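You operate a simulated robot arm through the tools that you are given. There is no shell and no other tool.

Carry out the task below with a simulated robot arm. There is one attempt and no reset: what you move stays moved.

TASK
Doff winder C by hand and chuck the empty bobbin from the crate under its tray.
Fine: main switch off first; wound bobbin on the tray; close the tailstock, switch on and zero the counter.

The check looks at the end state, three seconds after you hand in, the way a careful person would. Anything else that was tipped, shoved, dropped, spilled or broken makes it a failure.

THE ROBOT
A 7-joint arm with a two-finger parallel gripper, fixed in place. Base frame: the origin is on the floor under the middle of its stand, x ahead of it, y to its left, z up; the work surface is at about z = 690. Lengths are in mm, angles in degrees, forces in N, time in s.
With the tool pointing down near the work surface it reaches from about 280 to 840 mm from the base axis. Its first joint turns from -166.0 to 166.0 degrees. Payload 3.43 kg.
The tool frame sits at the grasp point between the pads (the TCP): z along the fingers, y along the line on which they close. The tips reach 34 mm beyond it. The gripper opens to 128 mm. The fingers are 24 mm wide and 12 mm thick; the gripper's body (48 by 130 mm) begins 96 mm behind the TCP.
Orientation is told as [roll, pitch, yaw] about the base's x, y, z axes, in that order, counted from this pose: with the fingers straight down and closing along the base's y, the tool's x points along the base's -x, its y along +y and its z along -z.

THE INTERFACE
- The arm moves only by the tool send_rows. Its argument "steps" is one flat list of numbers, 7 for each row, row after row: the shift along the tool's x, y, z in mm, then the turn, a rotation vector about the tool's x, y, z in degrees, then the opening in per cent of the stroke, from 0 (shut) to 100 (fully open). In form: [dx, dy, dz, ax, ay, az, gripper, dx, dy, dz, ax, ay, az, gripper, ...]. A call has 1 to 20 rows; each row shifts and turns the commanded pose from where the row before left it, along the tool's axes as they then stand. A row lasts 0.2 s, in which the tool goes at most 50 mm and 8.6 degrees; a call with a longer step from one row to the next is refused whole, and so is a gripper value outside its range. Where a pose cannot be reached the arm comes as near as it can. A force on the tool above 90 N (or 10 N above the force at the start of the call, whichever is more), or a blocked arm, ends the call early, and 0.2 s more pass. The fingers move at their own pace (about 153 mm/s each) and stop on an object; they squeeze with about 25 N. The grip force told is the motor's: it shows also when the fingers shut on nothing. Time passes only in rows, and 0.2 s behind the last, so rows that do not move let the fingers close. It gives the time, the measured TCP pose, the force on the tool (base axes), the opening and the grip force at its end, in the units of the frame above (readings bear some noise), with the torque about the TCP (base axes, N m) and any sound that the robot's microphone picked up, and new pictures: "show" is both (left out), scene, wrist or none.
- Cameras (640 x 400 px; columns grow to the right, rows downward): "scene" is fixed at [218.5, 500.8, 1484.3]; the picture's right is [-0.39, -0.92, 0.00], its down [-0.70, 0.29, -0.65] and it looks along [0.60, -0.25, -0.76] (base axes); focal length 214 px, centre (320, 200). "wrist" rides on the gripper at [76, -11, -160] in the tool frame; the picture's right is [0.15, 0.99, 0.00], its down [-0.88, 0.13, -0.46] and it looks along [-0.45, 0.07, 0.89] (tool axes); focal length 234 px, centre (320, 200). There is no depth. A picture from a camera that has moved, and an enlarged one, comes with that camera's place and axes in the base frame and with its lens.
- zoom(camera, box): a new picture of the part [left, top, right, bottom] of that camera's present view, enlarged. It takes no simulated time.
- finish_job(): hands the job in; it is judged then, once.

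Places have to be worked out from the pictures, the camera data and where the tool is seen. Open the gripper and draw the arm clear of the work before you hand the job in, unless the task says otherwise.

The tools are called after "Request:" as name(argument=value, ...) on one line, values as JSON. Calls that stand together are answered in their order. send_rows: Moves the arm, as the interface text tells. Its arguments: {"type":"object","properties":{"steps":{"type":"array","items":{"type":"number"}},"show":{"type":"string","enum":["both","scene","wrist","none"]}},"required":["steps"]} The other tools are called the same way: zoom (camera, box) takes an enlarged picture of a part of a camera's view; finish_job () hands the job in.

At the start:

```text
t: 0.0
eef_pos: [498.0, 407.3, 1281.9]
orientation: [-0.1, 0.0, 0.0]
ft_force: [-0.5, -0.7, 0.0]
wrist_torque: [0.03, 0.04, 0.0]
grip_width: 127.8
gripper_force: 0.1
```

scene: 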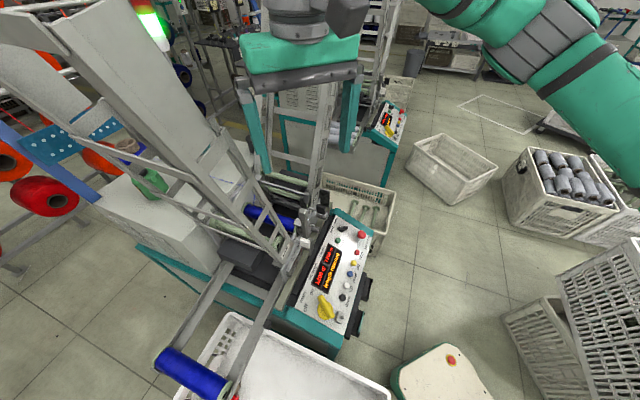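
wrist: 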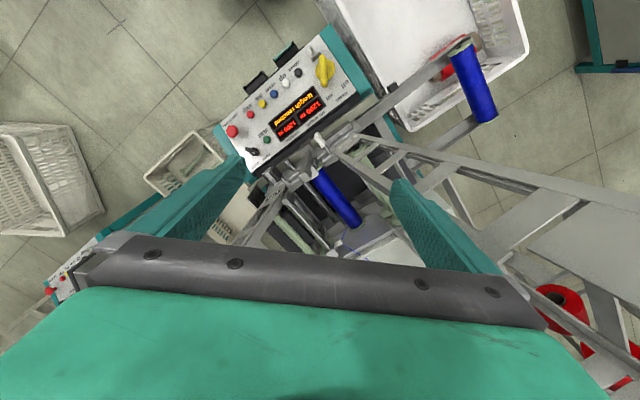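

The pictures show a winder with a control panel, a blue bobbin in its chuck and another blue bobbin on arms at the front. I'll zoom in on the scene before moving anything.

Request:
zoom(camera="scene", box=[240, 180, 400, 340])

Request:
zoom(camera="scene", box=[100, 120, 340, 270])

Request:
zoom(camera="scene", box=[120, 250, 400, 400])

Request:
zoom(camera="wrist", box=[210, 30, 370, 180])

Request:
zoom(camera="wrist", box=[240, 100, 480, 280])

Request:
zoom(camera="scene", box=[280, 60, 440, 220])

```text
2.50 times, centred on (320, 260) of scene
camera zoom: at [218.5, 500.8, 1484.3], right [-0.39, -0.92, 0.0], down [-0.7, 0.29, -0.65], along [0.6, -0.25, -0.76], focal length 536 px, centre (320, 50)
```

zoom: 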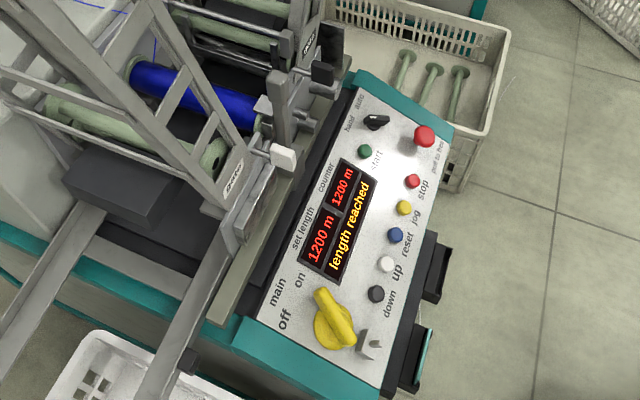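

```text
2.67 times, centred on (220, 195) of scene
camera zoom: at [218.5, 500.8, 1484.3], right [-0.39, -0.92, 0.0], down [-0.7, 0.29, -0.65], along [0.6, -0.25, -0.76], focal length 572 px, centre (587, 213)
```

zoom: 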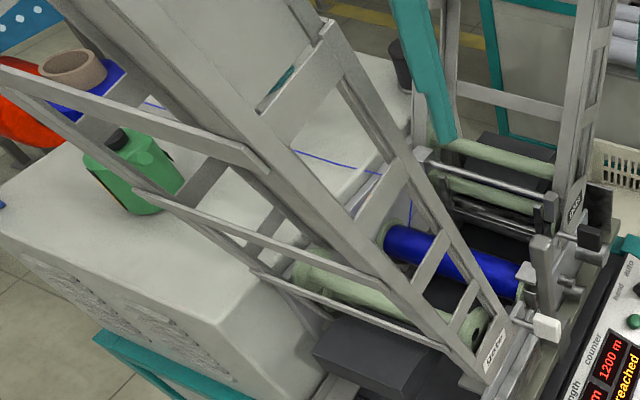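

```text
2.29 times, centred on (260, 325) of scene
camera zoom: at [218.5, 500.8, 1484.3], right [-0.39, -0.92, 0.0], down [-0.7, 0.29, -0.65], along [0.6, -0.25, -0.76], focal length 490 px, centre (457, -86)
```

zoom: 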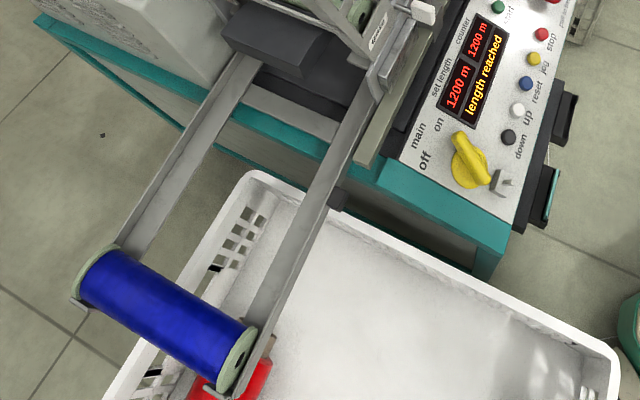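

```text
2.67 times, centred on (290, 105) of wrist
camera zoom: at [421.7, 394.2, 1442.1], right [-0.15, 0.99, 0.0], down [0.88, 0.13, 0.46], along [0.45, 0.07, -0.89], focal length 624 px, centre (400, 453)
```

zoom: 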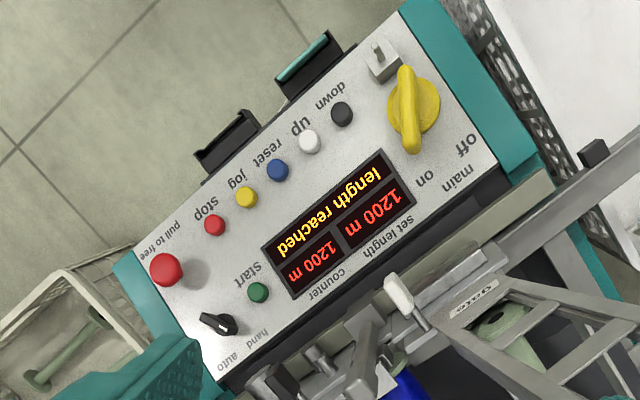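

```text
2.22 times, centred on (360, 190) of wrist
camera zoom: at [421.7, 394.2, 1442.1], right [-0.15, 0.99, 0.0], down [0.88, 0.13, 0.46], along [0.45, 0.07, -0.89], focal length 520 px, centre (231, 222)
```

zoom: 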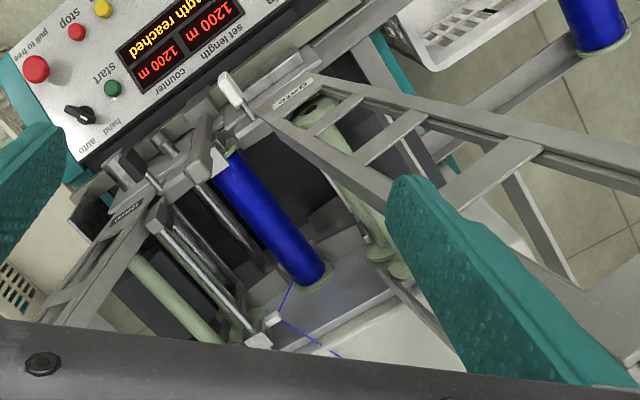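

```text
2.50 times, centred on (360, 140) of scene
camera zoom: at [218.5, 500.8, 1484.3], right [-0.39, -0.92, 0.0], down [-0.7, 0.29, -0.65], along [0.6, -0.25, -0.76], focal length 536 px, centre (220, 350)
```

zoom: 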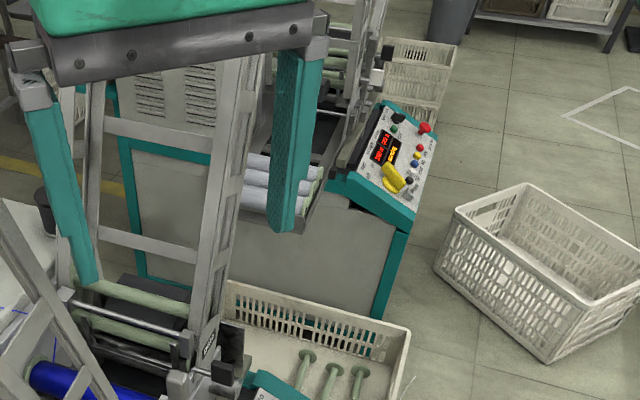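

I need to find which machine is "C", so I'll zoom on the neighbouring machines, the panels, the lamp and the crates.

Request:
zoom(camera="scene", box=[350, 90, 420, 150])

Request:
zoom(camera="scene", box=[310, 160, 410, 250])

Request:
zoom(camera="scene", box=[230, 170, 330, 260])

Request:
zoom(camera="scene", box=[0, 100, 160, 260])

Request:
zoom(camera="scene", box=[120, 310, 280, 400])

Request:
zoom(camera="scene", box=[0, 0, 260, 150])

Request:
zoom(camera="wrist", box=[380, 0, 540, 130])

Request:
zoom(camera="wrist", box=[120, 100, 280, 260])

```text
6.67 times, centred on (385, 120) of scene
camera zoom: at [218.5, 500.8, 1484.3], right [-0.39, -0.92, 0.0], down [-0.7, 0.29, -0.65], along [0.6, -0.25, -0.76], focal length 1430 px, centre (-113, 733)
```

zoom: 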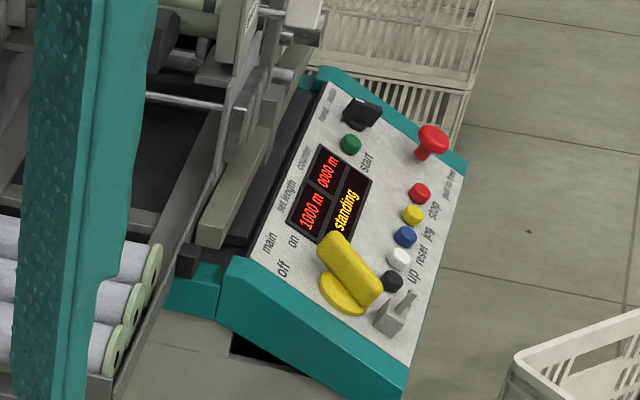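

```text
4.44 times, centred on (360, 205) of scene
camera zoom: at [218.5, 500.8, 1484.3], right [-0.39, -0.92, 0.0], down [-0.7, 0.29, -0.65], along [0.6, -0.25, -0.76], focal length 953 px, centre (142, 178)
```

zoom: 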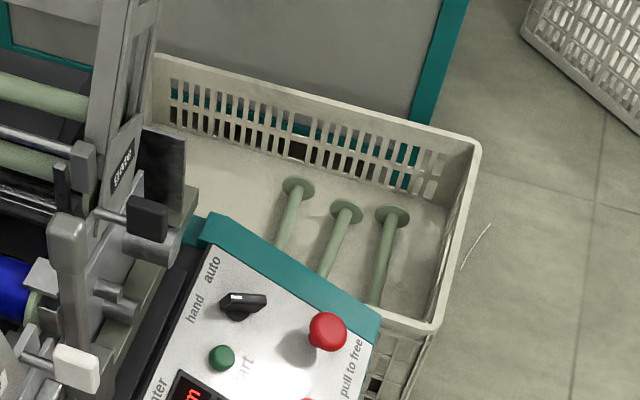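

```text
4.44 times, centred on (280, 215) of scene
camera zoom: at [218.5, 500.8, 1484.3], right [-0.39, -0.92, 0.0], down [-0.7, 0.29, -0.65], along [0.6, -0.25, -0.76], focal length 953 px, centre (498, 133)
```

zoom: 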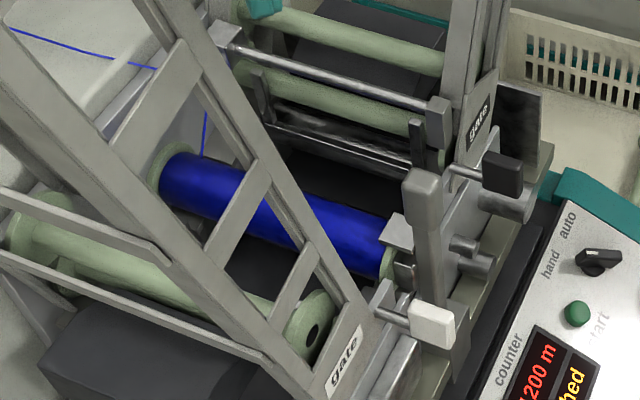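

```text
2.50 times, centred on (80, 180) of scene
camera zoom: at [218.5, 500.8, 1484.3], right [-0.39, -0.92, 0.0], down [-0.7, 0.29, -0.65], along [0.6, -0.25, -0.76], focal length 536 px, centre (920, 250)
```

zoom: 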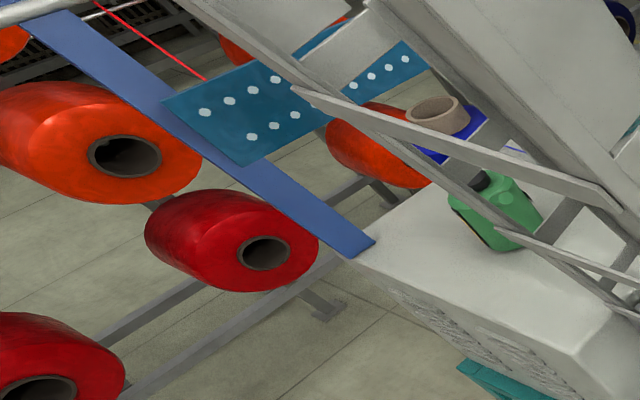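

```text
4.00 times, centred on (200, 355) of scene
camera zoom: at [218.5, 500.8, 1484.3], right [-0.39, -0.92, 0.0], down [-0.7, 0.29, -0.65], along [0.6, -0.25, -0.76], focal length 858 px, centre (800, -420)
```

zoom: 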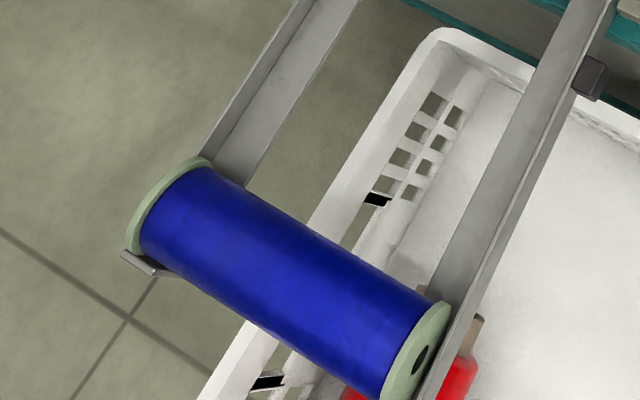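

```text
2.46 times, centred on (130, 75) of scene
camera zoom: at [218.5, 500.8, 1484.3], right [-0.39, -0.92, 0.0], down [-0.7, 0.29, -0.65], along [0.6, -0.25, -0.76], focal length 528 px, centre (788, 508)
```

zoom: 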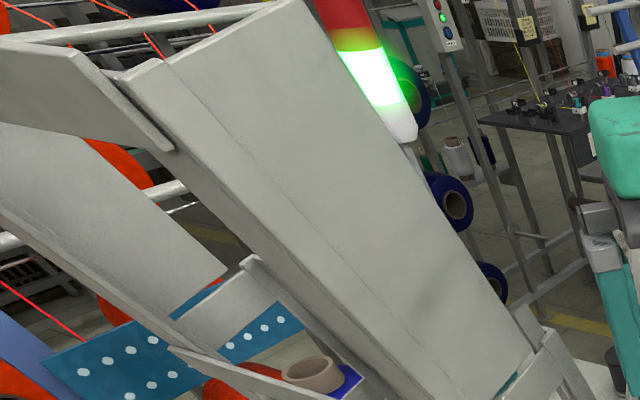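

```text
3.08 times, centred on (460, 65) of wrist
camera zoom: at [421.7, 394.2, 1442.1], right [-0.15, 0.99, 0.0], down [0.88, 0.13, 0.46], along [0.45, 0.07, -0.89], focal length 720 px, centre (-111, 615)
```

zoom: 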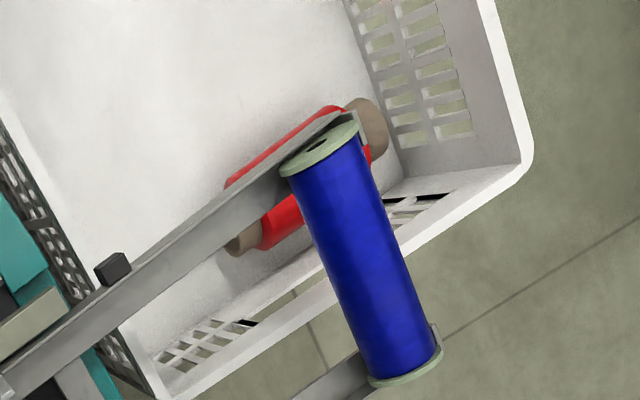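

```text
2.50 times, centred on (200, 180) of wrist
camera zoom: at [421.7, 394.2, 1442.1], right [-0.15, 0.99, 0.0], down [0.88, 0.13, 0.46], along [0.45, 0.07, -0.89], focal length 585 px, centre (620, 250)
```

zoom: 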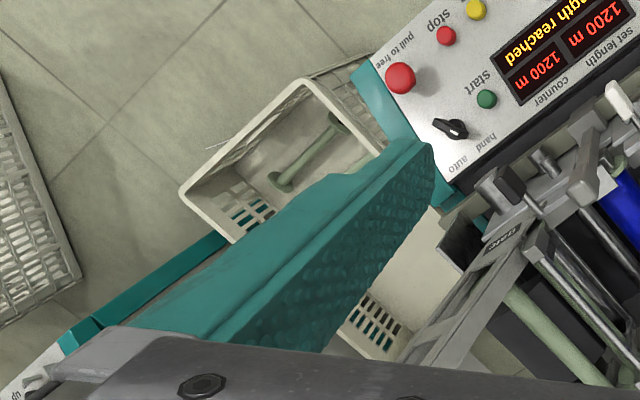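

The panel is near (394–600, 404–149, 690). The machine's axis runs roughly along (0.78, 0.63), the chucked bobbin is near (706, 488, 846) and the tray bobbin near (372, 800, 754). I'll move back and yaw the wrist camera toward the tray and the crate under it.

Request:
send_rows(steps=[42, 5, 0, 0, 0, 0, 100, 42, 5, 0, 0, 0, 0, 100, 42, 5, 0, 0, 0, 0, 100, 42, 5, 0, 0, 0, 0, 100, 0, 0, 0, 0, 0, -8.2, 100, 0, 0, 0, 0, 0, -8.2, 100, 0, 0, 0, 0, 0, -8.2, 100, 0, 0, 0, 0, 0, -8.2, 100, 0, 0, 0, 0, 0, -8.2, 100, 0, 0, 0, 0, 0, -8.2, 100, 0, 0, 0, 0, 0, -8.2, 100, 0, 0, 0, 0, 0, -8.2, 100, 0, 0, 0, 0, 0, -8.2, 100, 0, 0, 0, 0, 0, -8.2, 100, 0, 0, 0, 0, 0, -8.2, 100])

```text
t: 3.2
eef_pos: [330.1, 426.6, 1279.6]
orientation: [0.0, 0.0, 90.3]
ft_force: [0.4, -0.3, 0.3]
wrist_torque: [0.03, 0.01, 0.02]
grip_width: 128.0
gripper_force: 0.0
camera wrist: at [341.0, 349.9, 1441.5], right [-0.99, -0.15, 0.0], down [-0.13, 0.88, 0.46], along [-0.07, 0.45, -0.89], focal length 234 px, centre (320, 200)
```

scene: 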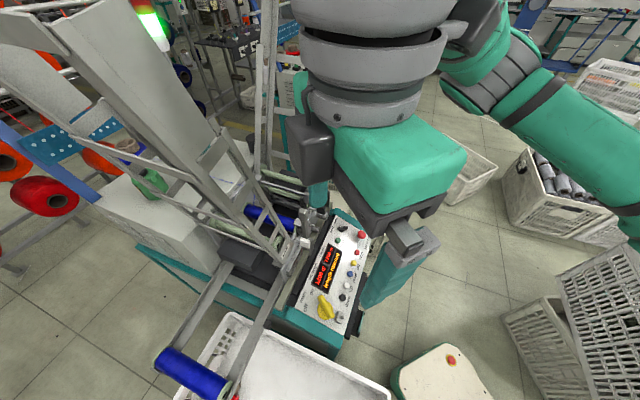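
wrist: 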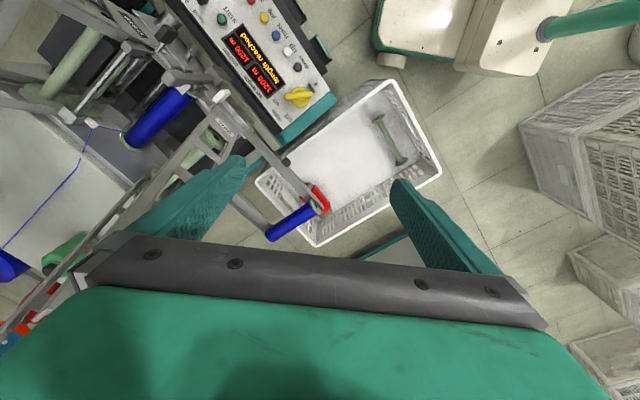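

The crate under the tray holds one empty green bobbin and a red item. I'll zoom in on them.

Request:
zoom(camera="wrist", box=[240, 70, 450, 250])

Request:
zoom(camera="wrist", box=[90, 50, 330, 200])

Request:
zoom(camera="wrist", box=[190, 0, 350, 140])

Request:
zoom(camera="wrist", box=[0, 0, 240, 180])

```text
2.22 times, centred on (345, 160) of wrist
camera zoom: at [341.0, 349.9, 1441.5], right [-0.99, -0.15, 0.0], down [-0.13, 0.88, 0.46], along [-0.07, 0.45, -0.89], focal length 520 px, centre (264, 289)
```

zoom: 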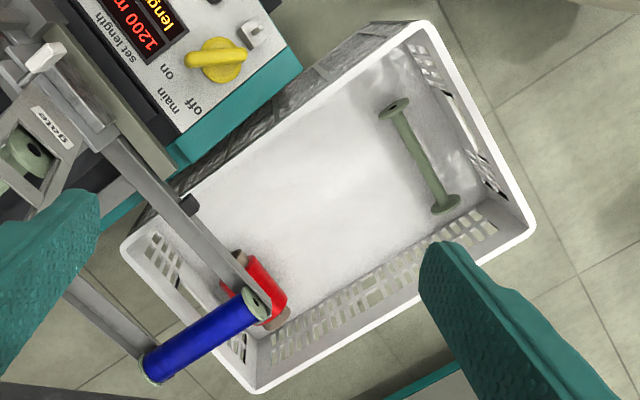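

```text
2.67 times, centred on (210, 125) of wrist
camera zoom: at [341.0, 349.9, 1441.5], right [-0.99, -0.15, 0.0], down [-0.13, 0.88, 0.46], along [-0.07, 0.45, -0.89], focal length 624 px, centre (613, 400)
```

zoom: 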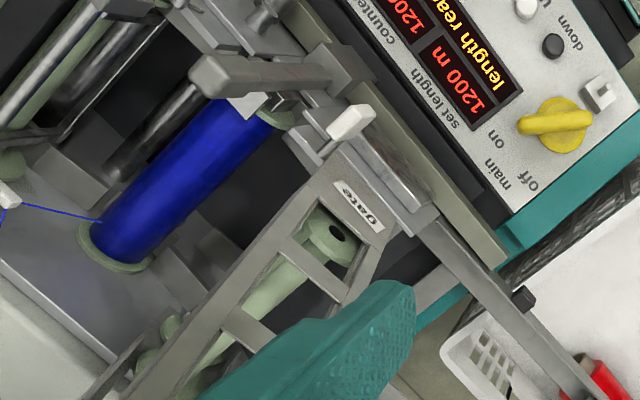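

```text
2.86 times, centred on (270, 70) of wrist
camera zoom: at [341.0, 349.9, 1441.5], right [-0.99, -0.15, 0.0], down [-0.13, 0.88, 0.46], along [-0.07, 0.45, -0.89], focal length 669 px, centre (463, 571)
```

zoom: 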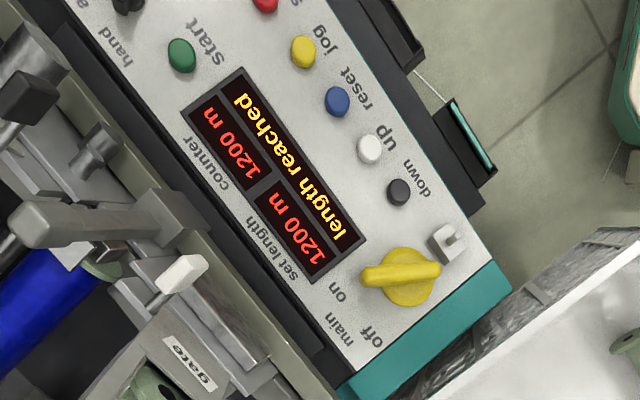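

```text
2.22 times, centred on (120, 90) of wrist
camera zoom: at [341.0, 349.9, 1441.5], right [-0.99, -0.15, 0.0], down [-0.13, 0.88, 0.46], along [-0.07, 0.45, -0.89], focal length 520 px, centre (764, 444)
```

zoom: 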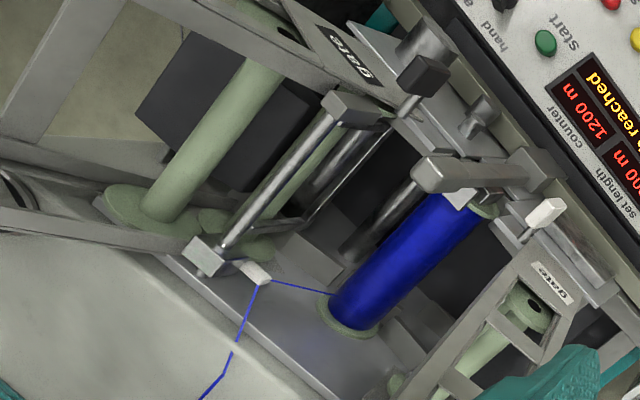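

The empty lies in that crate, with a red item beside it. Next I'll align the tool's yaw with the machine axis (~39°) and look at the tailstock from closer.

Request:
send_rows(steps=[0, 0, 0, 0, 0, 8.5, 100, 0, 0, 0, 0, 0, 8.5, 100, 0, 0, 0, 0, 0, 8.5, 100, 0, 0, 0, 0, 0, 8.5, 100, 0, 0, 0, 0, 0, 8.5, 100, 0, 0, 0, 0, 0, 8.5, 100, -4, -34, 32, 0, 0, 0, 100, -4, -34, 32, 0, 0, 0, 100, -4, -34, 32, 0, 0, 0, 100, -4, -34, 32, 0, 0, 0, 100])

Request:
zoom(camera="wrist", box=[220, 100, 420, 240])

Request:
zoom(camera="wrist", box=[180, 0, 460, 160])

```text
t: 5.4
eef_pos: [428.5, 331.0, 1153.7]
orientation: [-0.1, 0.0, 39.2]
ft_force: [-0.2, 0.6, 0.1]
wrist_torque: [-0.03, -0.01, 0.0]
grip_width: 128.1
gripper_force: 0.0
camera wrist: at [374.8, 273.4, 1313.6], right [-0.74, 0.67, 0.0], down [0.6, 0.66, 0.46], along [0.31, 0.34, -0.89], focal length 234 px, centre (320, 200)
```

scene: 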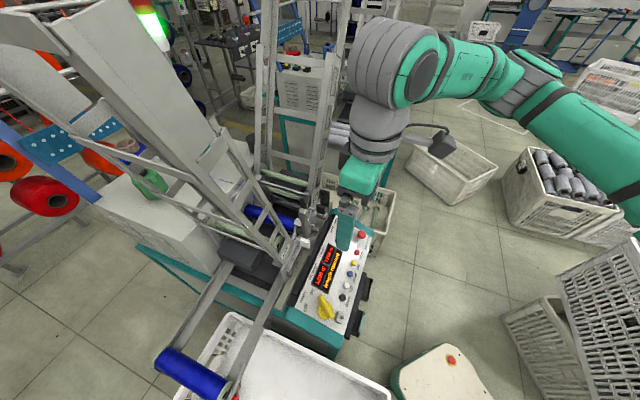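
wrist: 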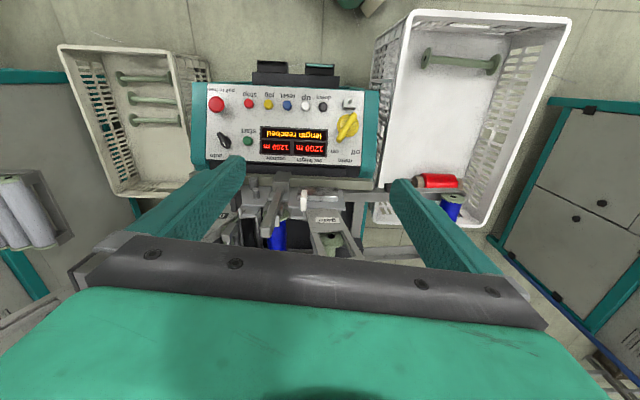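

```text
2.86 times, centred on (320, 170) of wrist
camera zoom: at [374.8, 273.4, 1313.6], right [-0.74, 0.67, 0.0], down [0.6, 0.66, 0.46], along [0.31, 0.34, -0.89], focal length 669 px, centre (320, 286)
```

zoom: 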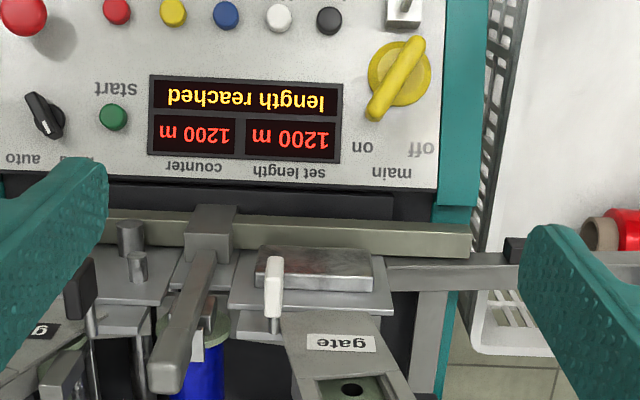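

```text
2.29 times, centred on (320, 80) of wrist
camera zoom: at [374.8, 273.4, 1313.6], right [-0.74, 0.67, 0.0], down [0.6, 0.66, 0.46], along [0.31, 0.34, -0.89], focal length 535 px, centre (320, 474)
```

zoom: 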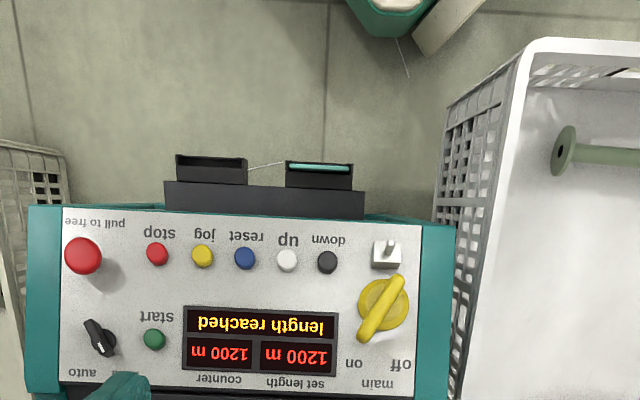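

The machine sits at a 45° yaw, with its bobbin axis along (0.707, 0.707). I'll align to 45° and tilt the tool forward so the wrist camera looks into the tailstock from the front.

Request:
send_rows(steps=[0, 0, 0, 0, 0, -5.8, 100, 14, -15, 38, 0, 0, 0, 100, 14, -15, 38, 0, 0, 0, 100, 14, -15, 38, 0, 0, 0, 100, 14, -15, 38, 0, 0, 0, 100, 0, 0, 0, 0, -7.5, 0, 100, 0, 0, 0, 0, -7.5, 0, 100, 0, 0, 0, 0, -7.5, 0, 100, 0, 0, 0, 0, -7.5, 0, 100])

Request:
zoom(camera="wrist", box=[200, 80, 440, 240])

```text
t: 7.4
eef_pos: [431.0, 249.2, 1001.7]
orientation: [0.1, -30.1, 44.9]
ft_force: [-0.7, -0.1, -1.5]
wrist_torque: [-0.01, 0.01, 0.02]
grip_width: 127.8
gripper_force: 0.0
camera wrist: at [335.2, 137.7, 1102.9], right [-0.79, 0.61, -0.07], down [0.29, 0.47, 0.84], along [0.54, 0.64, -0.54], focal length 234 px, centre (320, 200)
```

scene: 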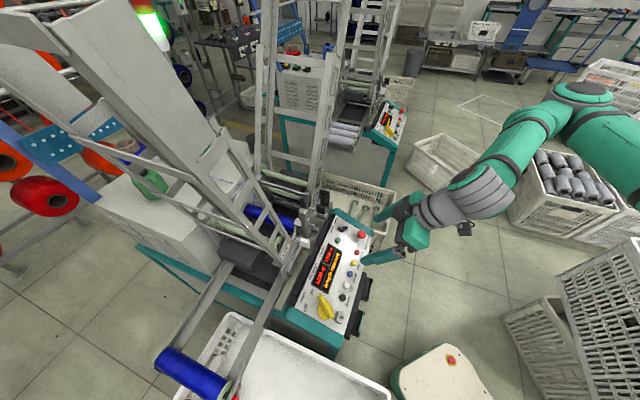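
wrist: 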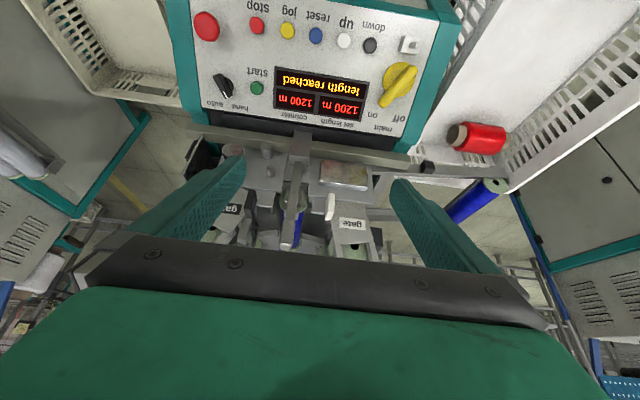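

```text
2.50 times, centred on (320, 160) of wrist
camera zoom: at [335.2, 137.7, 1102.9], right [-0.79, 0.61, -0.07], down [0.29, 0.47, 0.84], along [0.54, 0.64, -0.54], focal length 585 px, centre (320, 300)
```

zoom: 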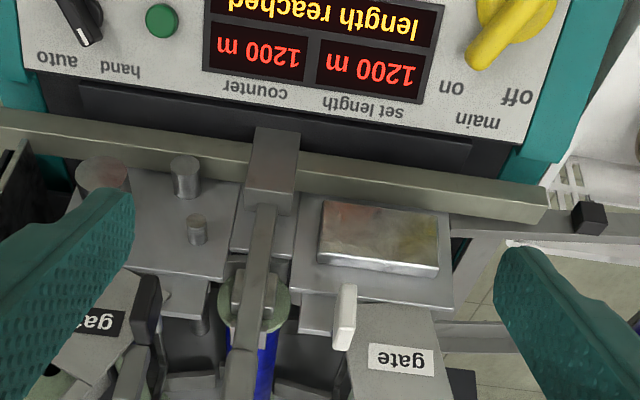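

The tailstock looks like an upright arm on a block, carrying a pin into the bobbin's near end. I'll zoom from the scene camera to see its shape and the selector state.

Request:
zoom(camera="scene", box=[270, 190, 340, 260])

Request:
zoom(camera="scene", box=[320, 210, 380, 260])

Request:
zoom(camera="wrist", box=[180, 0, 300, 120])

Request:
zoom(camera="wrist", box=[250, 120, 390, 240])

```text
5.71 times, centred on (305, 225) of scene
camera zoom: at [218.5, 500.8, 1484.3], right [-0.39, -0.92, 0.0], down [-0.7, 0.29, -0.65], along [0.6, -0.25, -0.76], focal length 1226 px, centre (406, 57)
```

zoom: 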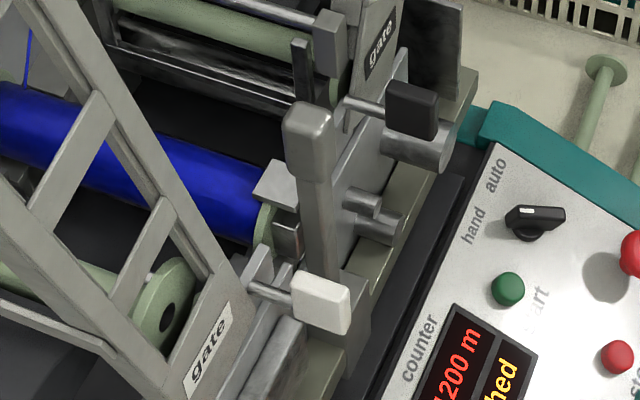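

```text
8.00 times, centred on (350, 235) of scene
camera zoom: at [218.5, 500.8, 1484.3], right [-0.39, -0.92, 0.0], down [-0.7, 0.29, -0.65], along [0.6, -0.25, -0.76], focal length 1716 px, centre (80, -80)
```

zoom: 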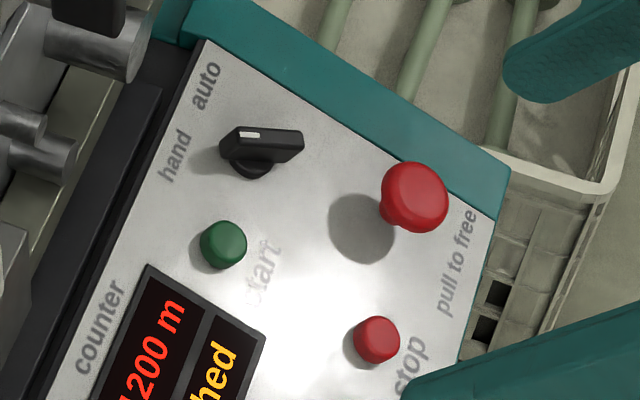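

```text
3.33 times, centred on (240, 60) of wrist
camera zoom: at [335.2, 137.7, 1102.9], right [-0.79, 0.61, -0.07], down [0.29, 0.47, 0.84], along [0.54, 0.64, -0.54], focal length 781 px, centre (587, 667)
```

zoom: 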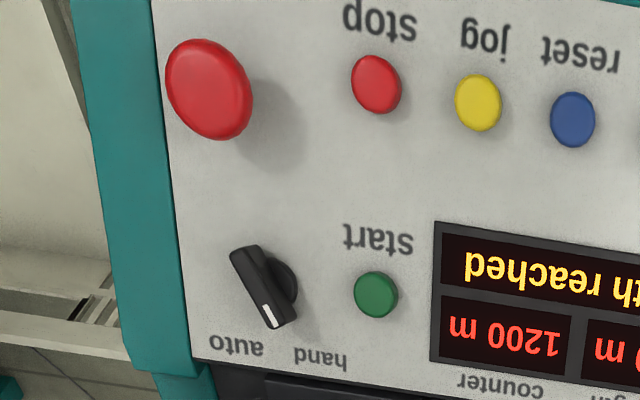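

```text
3.33 times, centred on (320, 180) of wrist
camera zoom: at [335.2, 137.7, 1102.9], right [-0.79, 0.61, -0.07], down [0.29, 0.47, 0.84], along [0.54, 0.64, -0.54], focal length 781 px, centre (320, 267)
```

zoom: 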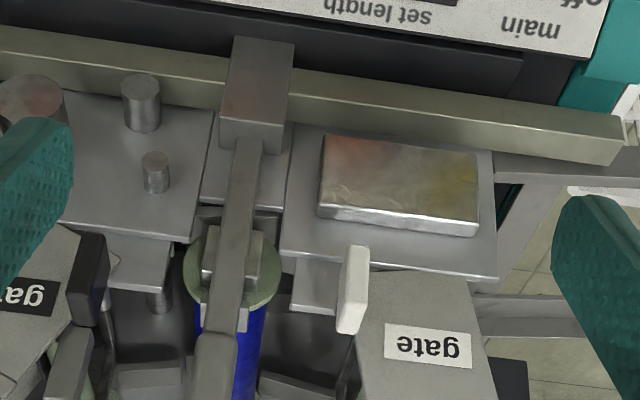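

The selector is on "hand". The tailstock arm stands upright with a grip at about z≈945 and its pivot at the olive rail (z≈700). I'll rise and move above the bobbin to look down at the cradle and headstock.

Request:
send_rows(steps=[0, 0, 0, 0, 7.5, 0, 100, 0, 0, 0, 0, 7.5, 0, 100, 0, 0, 0, 0, 7.5, 0, 100, 0, 0, 0, 0, 7.5, 0, 100, 0, -8, -50, 0, 0, 0, 100, 0, -8, -50, 0, 0, 0, 100, 0, -4, -50, 0, 0, 0, 100, -50, 0, 0, 0, 0, 0, 100, -50, 0, 0, 0, 0, 0, 100, -50, 0, 0, 0, 0, 0, 100, -50, 0, 0, 0, 0, 0, 100])

Request:
zoom(camera="wrist", box=[200, 60, 440, 240])

```text
refused: row 5 steps farther than a row can; nothing moved
```

```text
2.22 times, centred on (320, 150) of wrist
camera zoom: at [335.2, 137.7, 1102.9], right [-0.79, 0.61, -0.07], down [0.29, 0.47, 0.84], along [0.54, 0.64, -0.54], focal length 520 px, centre (320, 311)
```

zoom: 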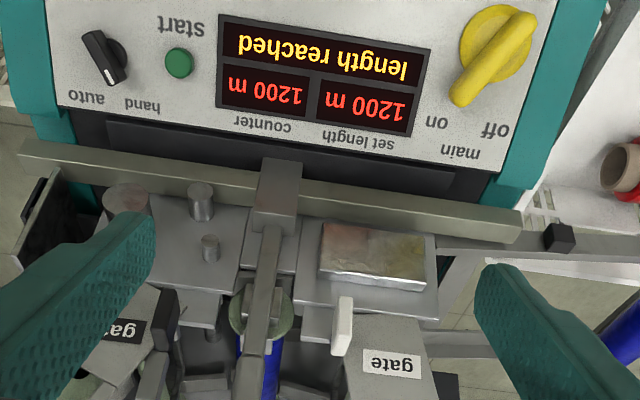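

The call was refused because one step exceeded 50 mm, so nothing moved. I'll send the same motion with smaller steps.

Request:
send_rows(steps=[0, 0, 0, 0, 7.5, 0, 100, 0, 0, 0, 0, 7.5, 0, 100, 0, 0, 0, 0, 7.5, 0, 100, 0, 0, 0, 0, 7.5, 0, 100, 0, -5, -48, 0, 0, 0, 100, 0, -5, -48, 0, 0, 0, 100, 0, -5, -48, 0, 0, 0, 100, -48, 0, 0, 0, 0, 0, 100, -48, 0, 0, 0, 0, 0, 100, -48, 0, 0, 0, 0, 0, 100, -48, 0, 0, 0, 0, 0, 100])

Request:
zoom(camera="wrist", box=[200, 60, 440, 240])

```text
t: 9.8
eef_pos: [578.2, 374.0, 1146.6]
orientation: [-0.1, -0.1, 45.0]
ft_force: [-0.2, -0.2, 0.1]
wrist_torque: [0.02, 0.01, 0.02]
grip_width: 128.2
gripper_force: 0.0
camera wrist: at [532.0, 311.0, 1306.6], right [-0.8, 0.6, 0.0], down [0.53, 0.71, 0.46], along [0.27, 0.37, -0.89], focal length 234 px, centre (320, 200)
```

scene: 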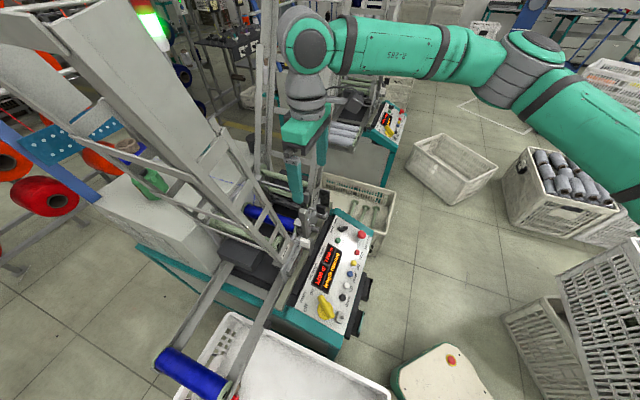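
wrist: 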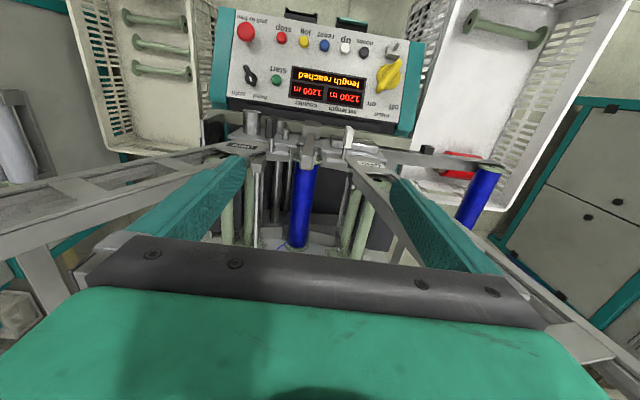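

```text
2.22 times, centred on (320, 150) of wrist
camera zoom: at [532.0, 311.0, 1306.6], right [-0.8, 0.6, 0.0], down [0.53, 0.71, 0.46], along [0.27, 0.37, -0.89], focal length 520 px, centre (320, 311)
```

zoom: 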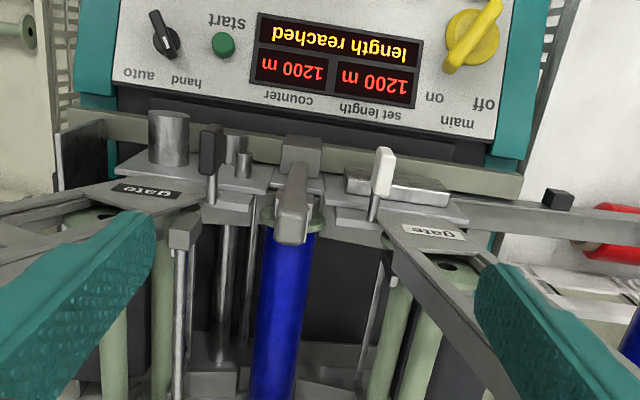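

The view shows the blue bobbin clear between the two gate plates, with V-shaped magazines on both sides. I'll move about 95 mm further in to see the headstock end.

Request:
send_rows(steps=[-48, 0, 0, 0, 0, 0, 100, -48, 0, 0, 0, 0, 0, 100])

Request:
zoom(camera="wrist", box=[220, 100, 400, 240])

Request:
zoom(camera="wrist", box=[220, 30, 400, 150])

```text
t: 10.4
eef_pos: [646.6, 440.8, 1145.8]
orientation: [0.0, 0.0, 45.0]
ft_force: [0.6, 0.0, 0.1]
wrist_torque: [0.08, 0.05, 0.01]
grip_width: 128.0
gripper_force: 0.0
camera wrist: at [599.1, 378.6, 1306.5], right [-0.8, 0.6, 0.0], down [0.53, 0.71, 0.46], along [0.27, 0.37, -0.89], focal length 234 px, centre (320, 200)
```

scene: 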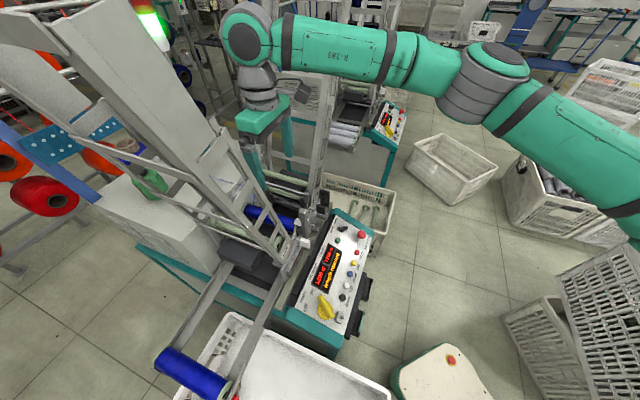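
wrist: 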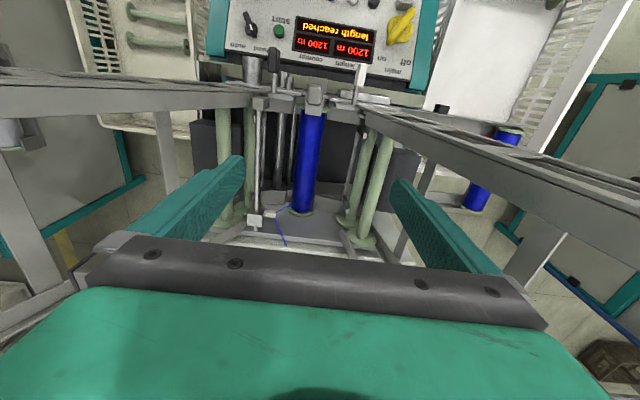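

```text
2.86 times, centred on (310, 170) of wrist
camera zoom: at [599.1, 378.6, 1306.5], right [-0.8, 0.6, 0.0], down [0.53, 0.71, 0.46], along [0.27, 0.37, -0.89], focal length 669 px, centre (349, 286)
```

zoom: 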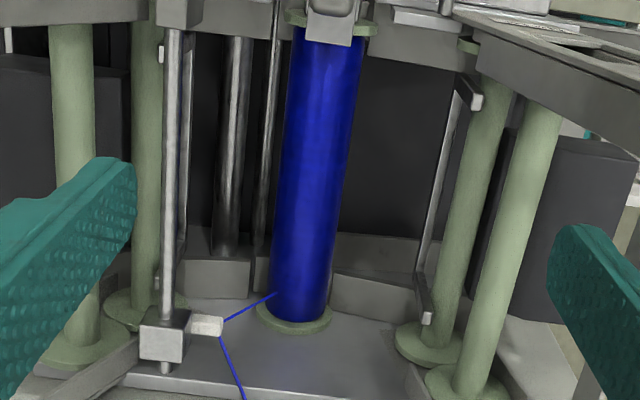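

```text
3.33 times, centred on (310, 90) of wrist
camera zoom: at [599.1, 378.6, 1306.5], right [-0.8, 0.6, 0.0], down [0.53, 0.71, 0.46], along [0.27, 0.37, -0.89], focal length 781 px, centre (353, 567)
```

zoom: 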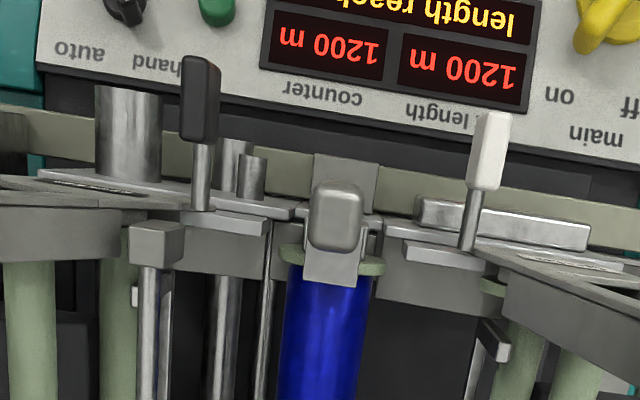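

I can now place things in machine coordinates (s along the axis, w to the left):

| Part | s | w | z |
|---|---|---|---|
| Bobbin | 742 to ~955 | -158 | 840 |
| White gate knob | 663 | -93 | 873 |
| Black gate knob | 663 | -228 | 902 |
| Yellow main switch | ~564 | 7 | ~690 |

I'll move back over the panel for a close look at the main switch.

Request:
send_rows(steps=[48, 0, 0, 0, 0, 0, 100, 48, 0, 0, 0, 0, 0, 100, 48, 0, 0, 0, 0, 0, 100, 48, 0, 0, 0, 0, 0, 100, 48, 0, 0, 0, 0, 0, 100, 0, 26, 36, 0, 0, 0, 100, 0, 26, 36, 0, 0, 0, 100, 0, 26, 36, 0, 0, 0, 100, 0, 26, 36, 0, 0, 0, 100, 0, 26, 36, 0, 0, 0, 100, 0, 25, 36, 0, 0, 0, 100])

Request:
zoom(camera="wrist", box=[230, 80, 430, 240])

Request:
zoom(camera="scene", box=[290, 270, 370, 340])

```text
t: 12.8
eef_pos: [367.1, 382.7, 929.6]
orientation: [0.1, -0.1, 44.9]
ft_force: [0.3, 0.0, 0.1]
wrist_torque: [0.02, 0.0, 0.02]
grip_width: 128.0
gripper_force: 0.1
camera wrist: at [320.4, 320.1, 1089.3], right [-0.8, 0.6, 0.0], down [0.53, 0.71, 0.46], along [0.27, 0.37, -0.89], focal length 234 px, centre (320, 200)
```

scene: 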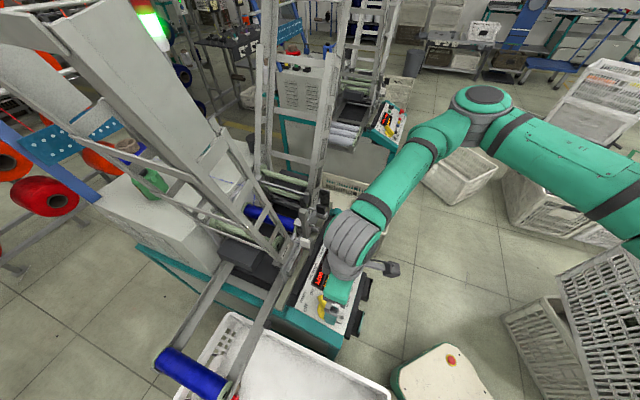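
wrist: 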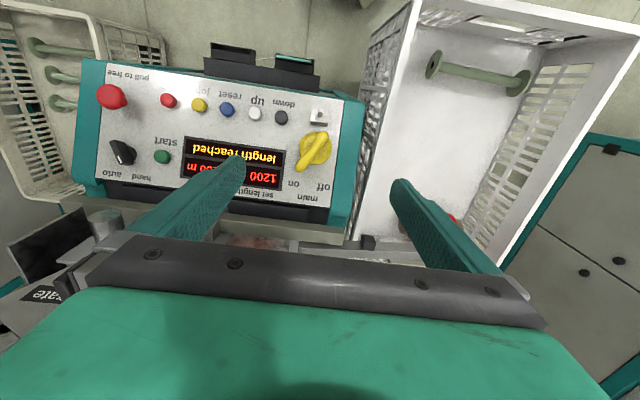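

```text
2.50 times, centred on (330, 160) of wrist
camera zoom: at [320.4, 320.1, 1089.3], right [-0.8, 0.6, 0.0], down [0.53, 0.71, 0.46], along [0.27, 0.37, -0.89], focal length 585 px, centre (295, 300)
```

zoom: 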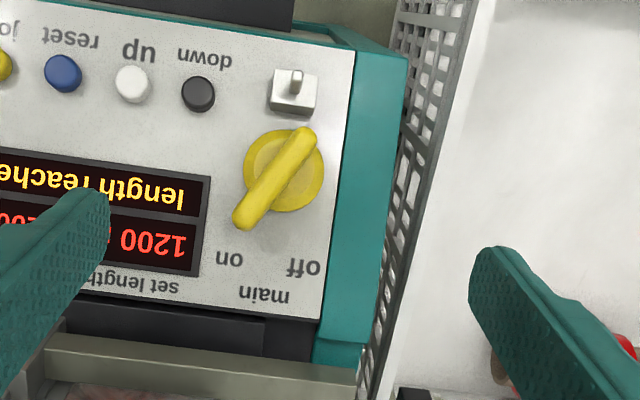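

```text
5.71 times, centred on (330, 305) of scene
camera zoom: at [218.5, 500.8, 1484.3], right [-0.39, -0.92, 0.0], down [-0.7, 0.29, -0.65], along [0.6, -0.25, -0.76], focal length 1226 px, centre (263, -400)
```

zoom: 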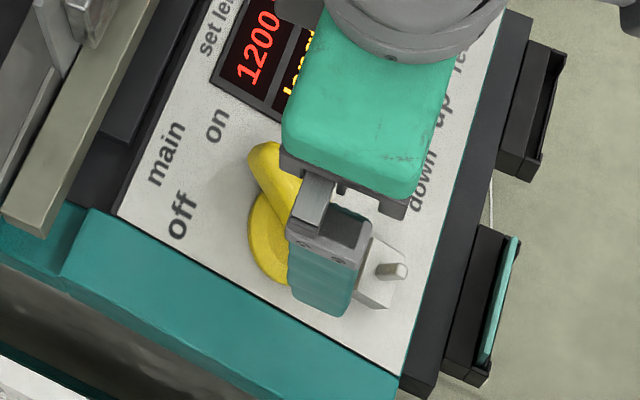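

The panel slopes about 23°. The switch handle points at "on", about 30° clockwise of panel-up, and "off" is about 60° counter-clockwise from it. I'll come to a standoff above the switch, aligned with the panel's normal and the handle.

Request:
send_rows(steps=[1.5, -1.25, 39, 0, 0, 0, 100, 1.5, -1.25, 39, 0, 0, 0, 100, 1.5, -1.25, 39, 0, 0, 0, 80, 1.5, -1.25, 39, 0, 0, 0, 60, 0, 0, 0, 0, -7.83, 0, 42, 0, 0, 0, 0, -7.83, 0, 42, 0, 0, 0, 0, -7.83, 0, 42, 0, 0, 0, 0, 0, 7.5, 42, 0, 0, 0, 0, 0, 7.5, 42, 0, 0, 0, 0, 0, 7.5, 42, 0, 0, 0, 0, 0, 7.5, 42])

Request:
zoom(camera="wrist", box=[220, 80, 420, 240])

Request:
zoom(camera="scene", box=[290, 260, 370, 340])

```text
t: 15.2
eef_pos: [365.8, 374.3, 774.1]
orientation: [12.3, -20.1, 12.8]
ft_force: [-0.7, 0.9, -0.4]
wrist_torque: [0.01, 0.02, 0.01]
grip_width: 53.9
gripper_force: 0.2
camera wrist: at [253.1, 302.8, 892.2], right [-0.42, 0.9, 0.15], down [0.64, 0.17, 0.75], along [0.65, 0.41, -0.65], focal length 234 px, centre (320, 200)
```

scene: 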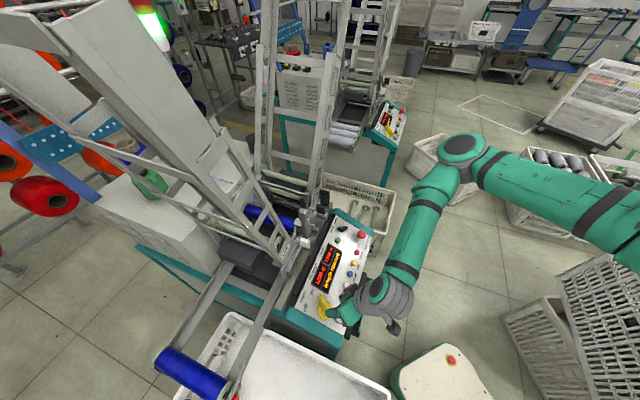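
wrist: 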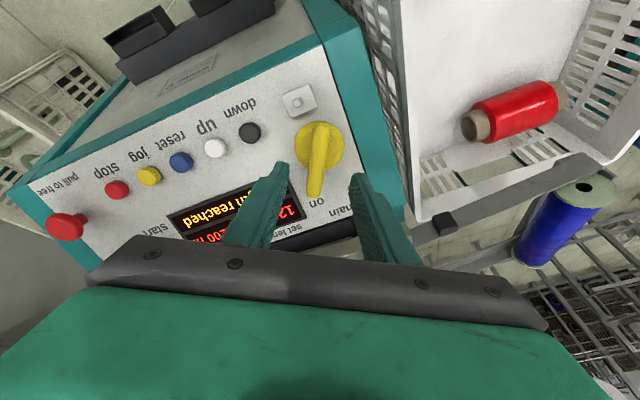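

```text
2.50 times, centred on (320, 160) of wrist
camera zoom: at [253.1, 302.8, 892.2], right [-0.42, 0.9, 0.15], down [0.64, 0.17, 0.75], along [0.65, 0.41, -0.65], focal length 585 px, centre (320, 300)
```

zoom: 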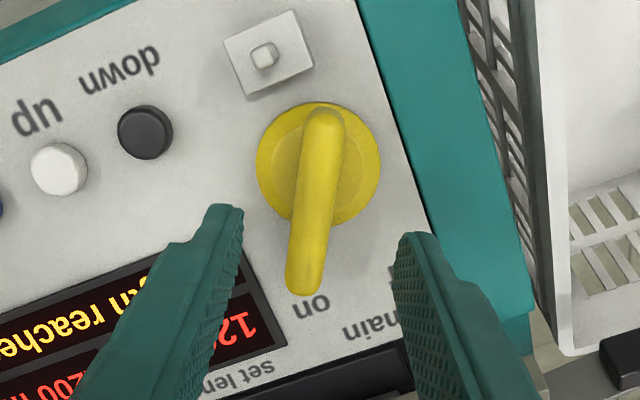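

```text
5.00 times, centred on (330, 300) of scene
camera zoom: at [218.5, 500.8, 1484.3], right [-0.39, -0.92, 0.0], down [-0.7, 0.29, -0.65], along [0.6, -0.25, -0.76], focal length 1072 px, centre (270, -300)
```

zoom: 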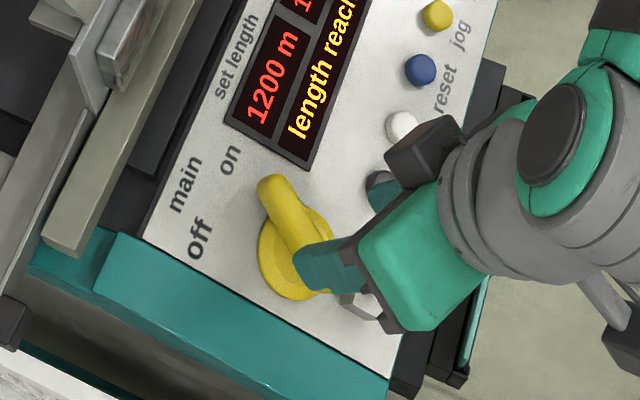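

The handle runs between the fingers and lateral alignment is good. I'll descend 45 mm along the tool axis to use the parallax for refining depth and the fore-aft offset.

Request:
send_rows(steps=[0, 0, 22, 0, 0, 0, 42, 0, 0, 23, 0, 0, 0, 42, 0, 0, 0, 0, 0, 0, 42], show="wrist")

Request:
zoom(camera="wrist", box=[240, 80, 400, 230])

Request:
zoom(camera="scene", box=[300, 270, 360, 330])

```text
t: 16.0
eef_pos: [377.6, 387.7, 732.4]
orientation: [12.3, -20.2, 12.8]
ft_force: [0.1, 0.2, 0.2]
wrist_torque: [-0.01, 0.0, -0.02]
grip_width: 54.1
gripper_force: 0.1
camera wrist: at [265.5, 315.5, 850.4], right [-0.42, 0.9, 0.15], down [0.64, 0.18, 0.75], along [0.64, 0.41, -0.65], focal length 234 px, centre (320, 200)
```

wrist: 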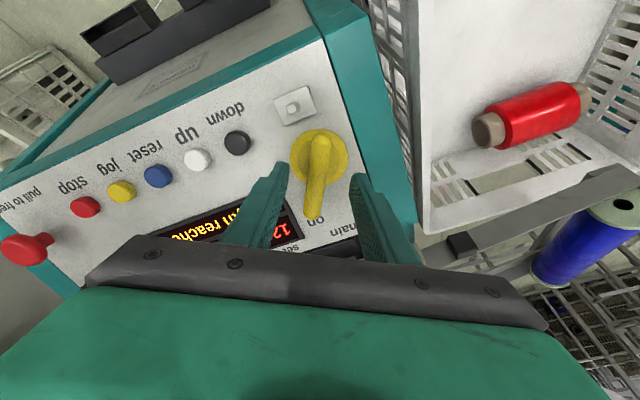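

```text
2.67 times, centred on (320, 155) of wrist
camera zoom: at [265.5, 315.5, 850.4], right [-0.42, 0.9, 0.15], down [0.64, 0.18, 0.75], along [0.64, 0.41, -0.65], focal length 624 px, centre (320, 320)
```

zoom: 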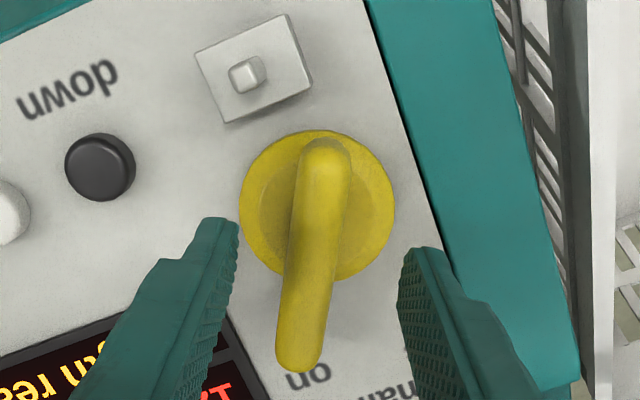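

```text
6.67 times, centred on (330, 300) of scene
camera zoom: at [218.5, 500.8, 1484.3], right [-0.39, -0.92, 0.0], down [-0.7, 0.29, -0.65], along [0.6, -0.25, -0.76], focal length 1430 px, centre (253, -467)
```

zoom: 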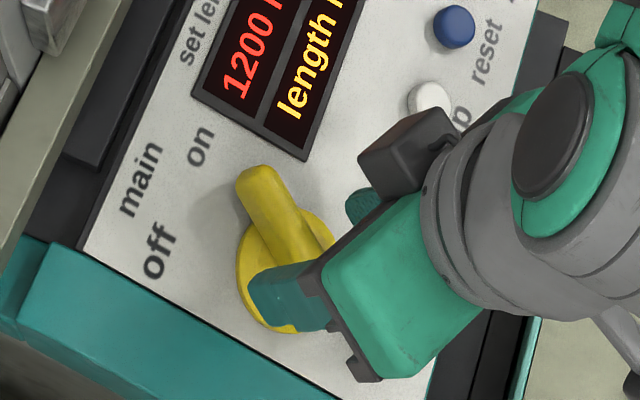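

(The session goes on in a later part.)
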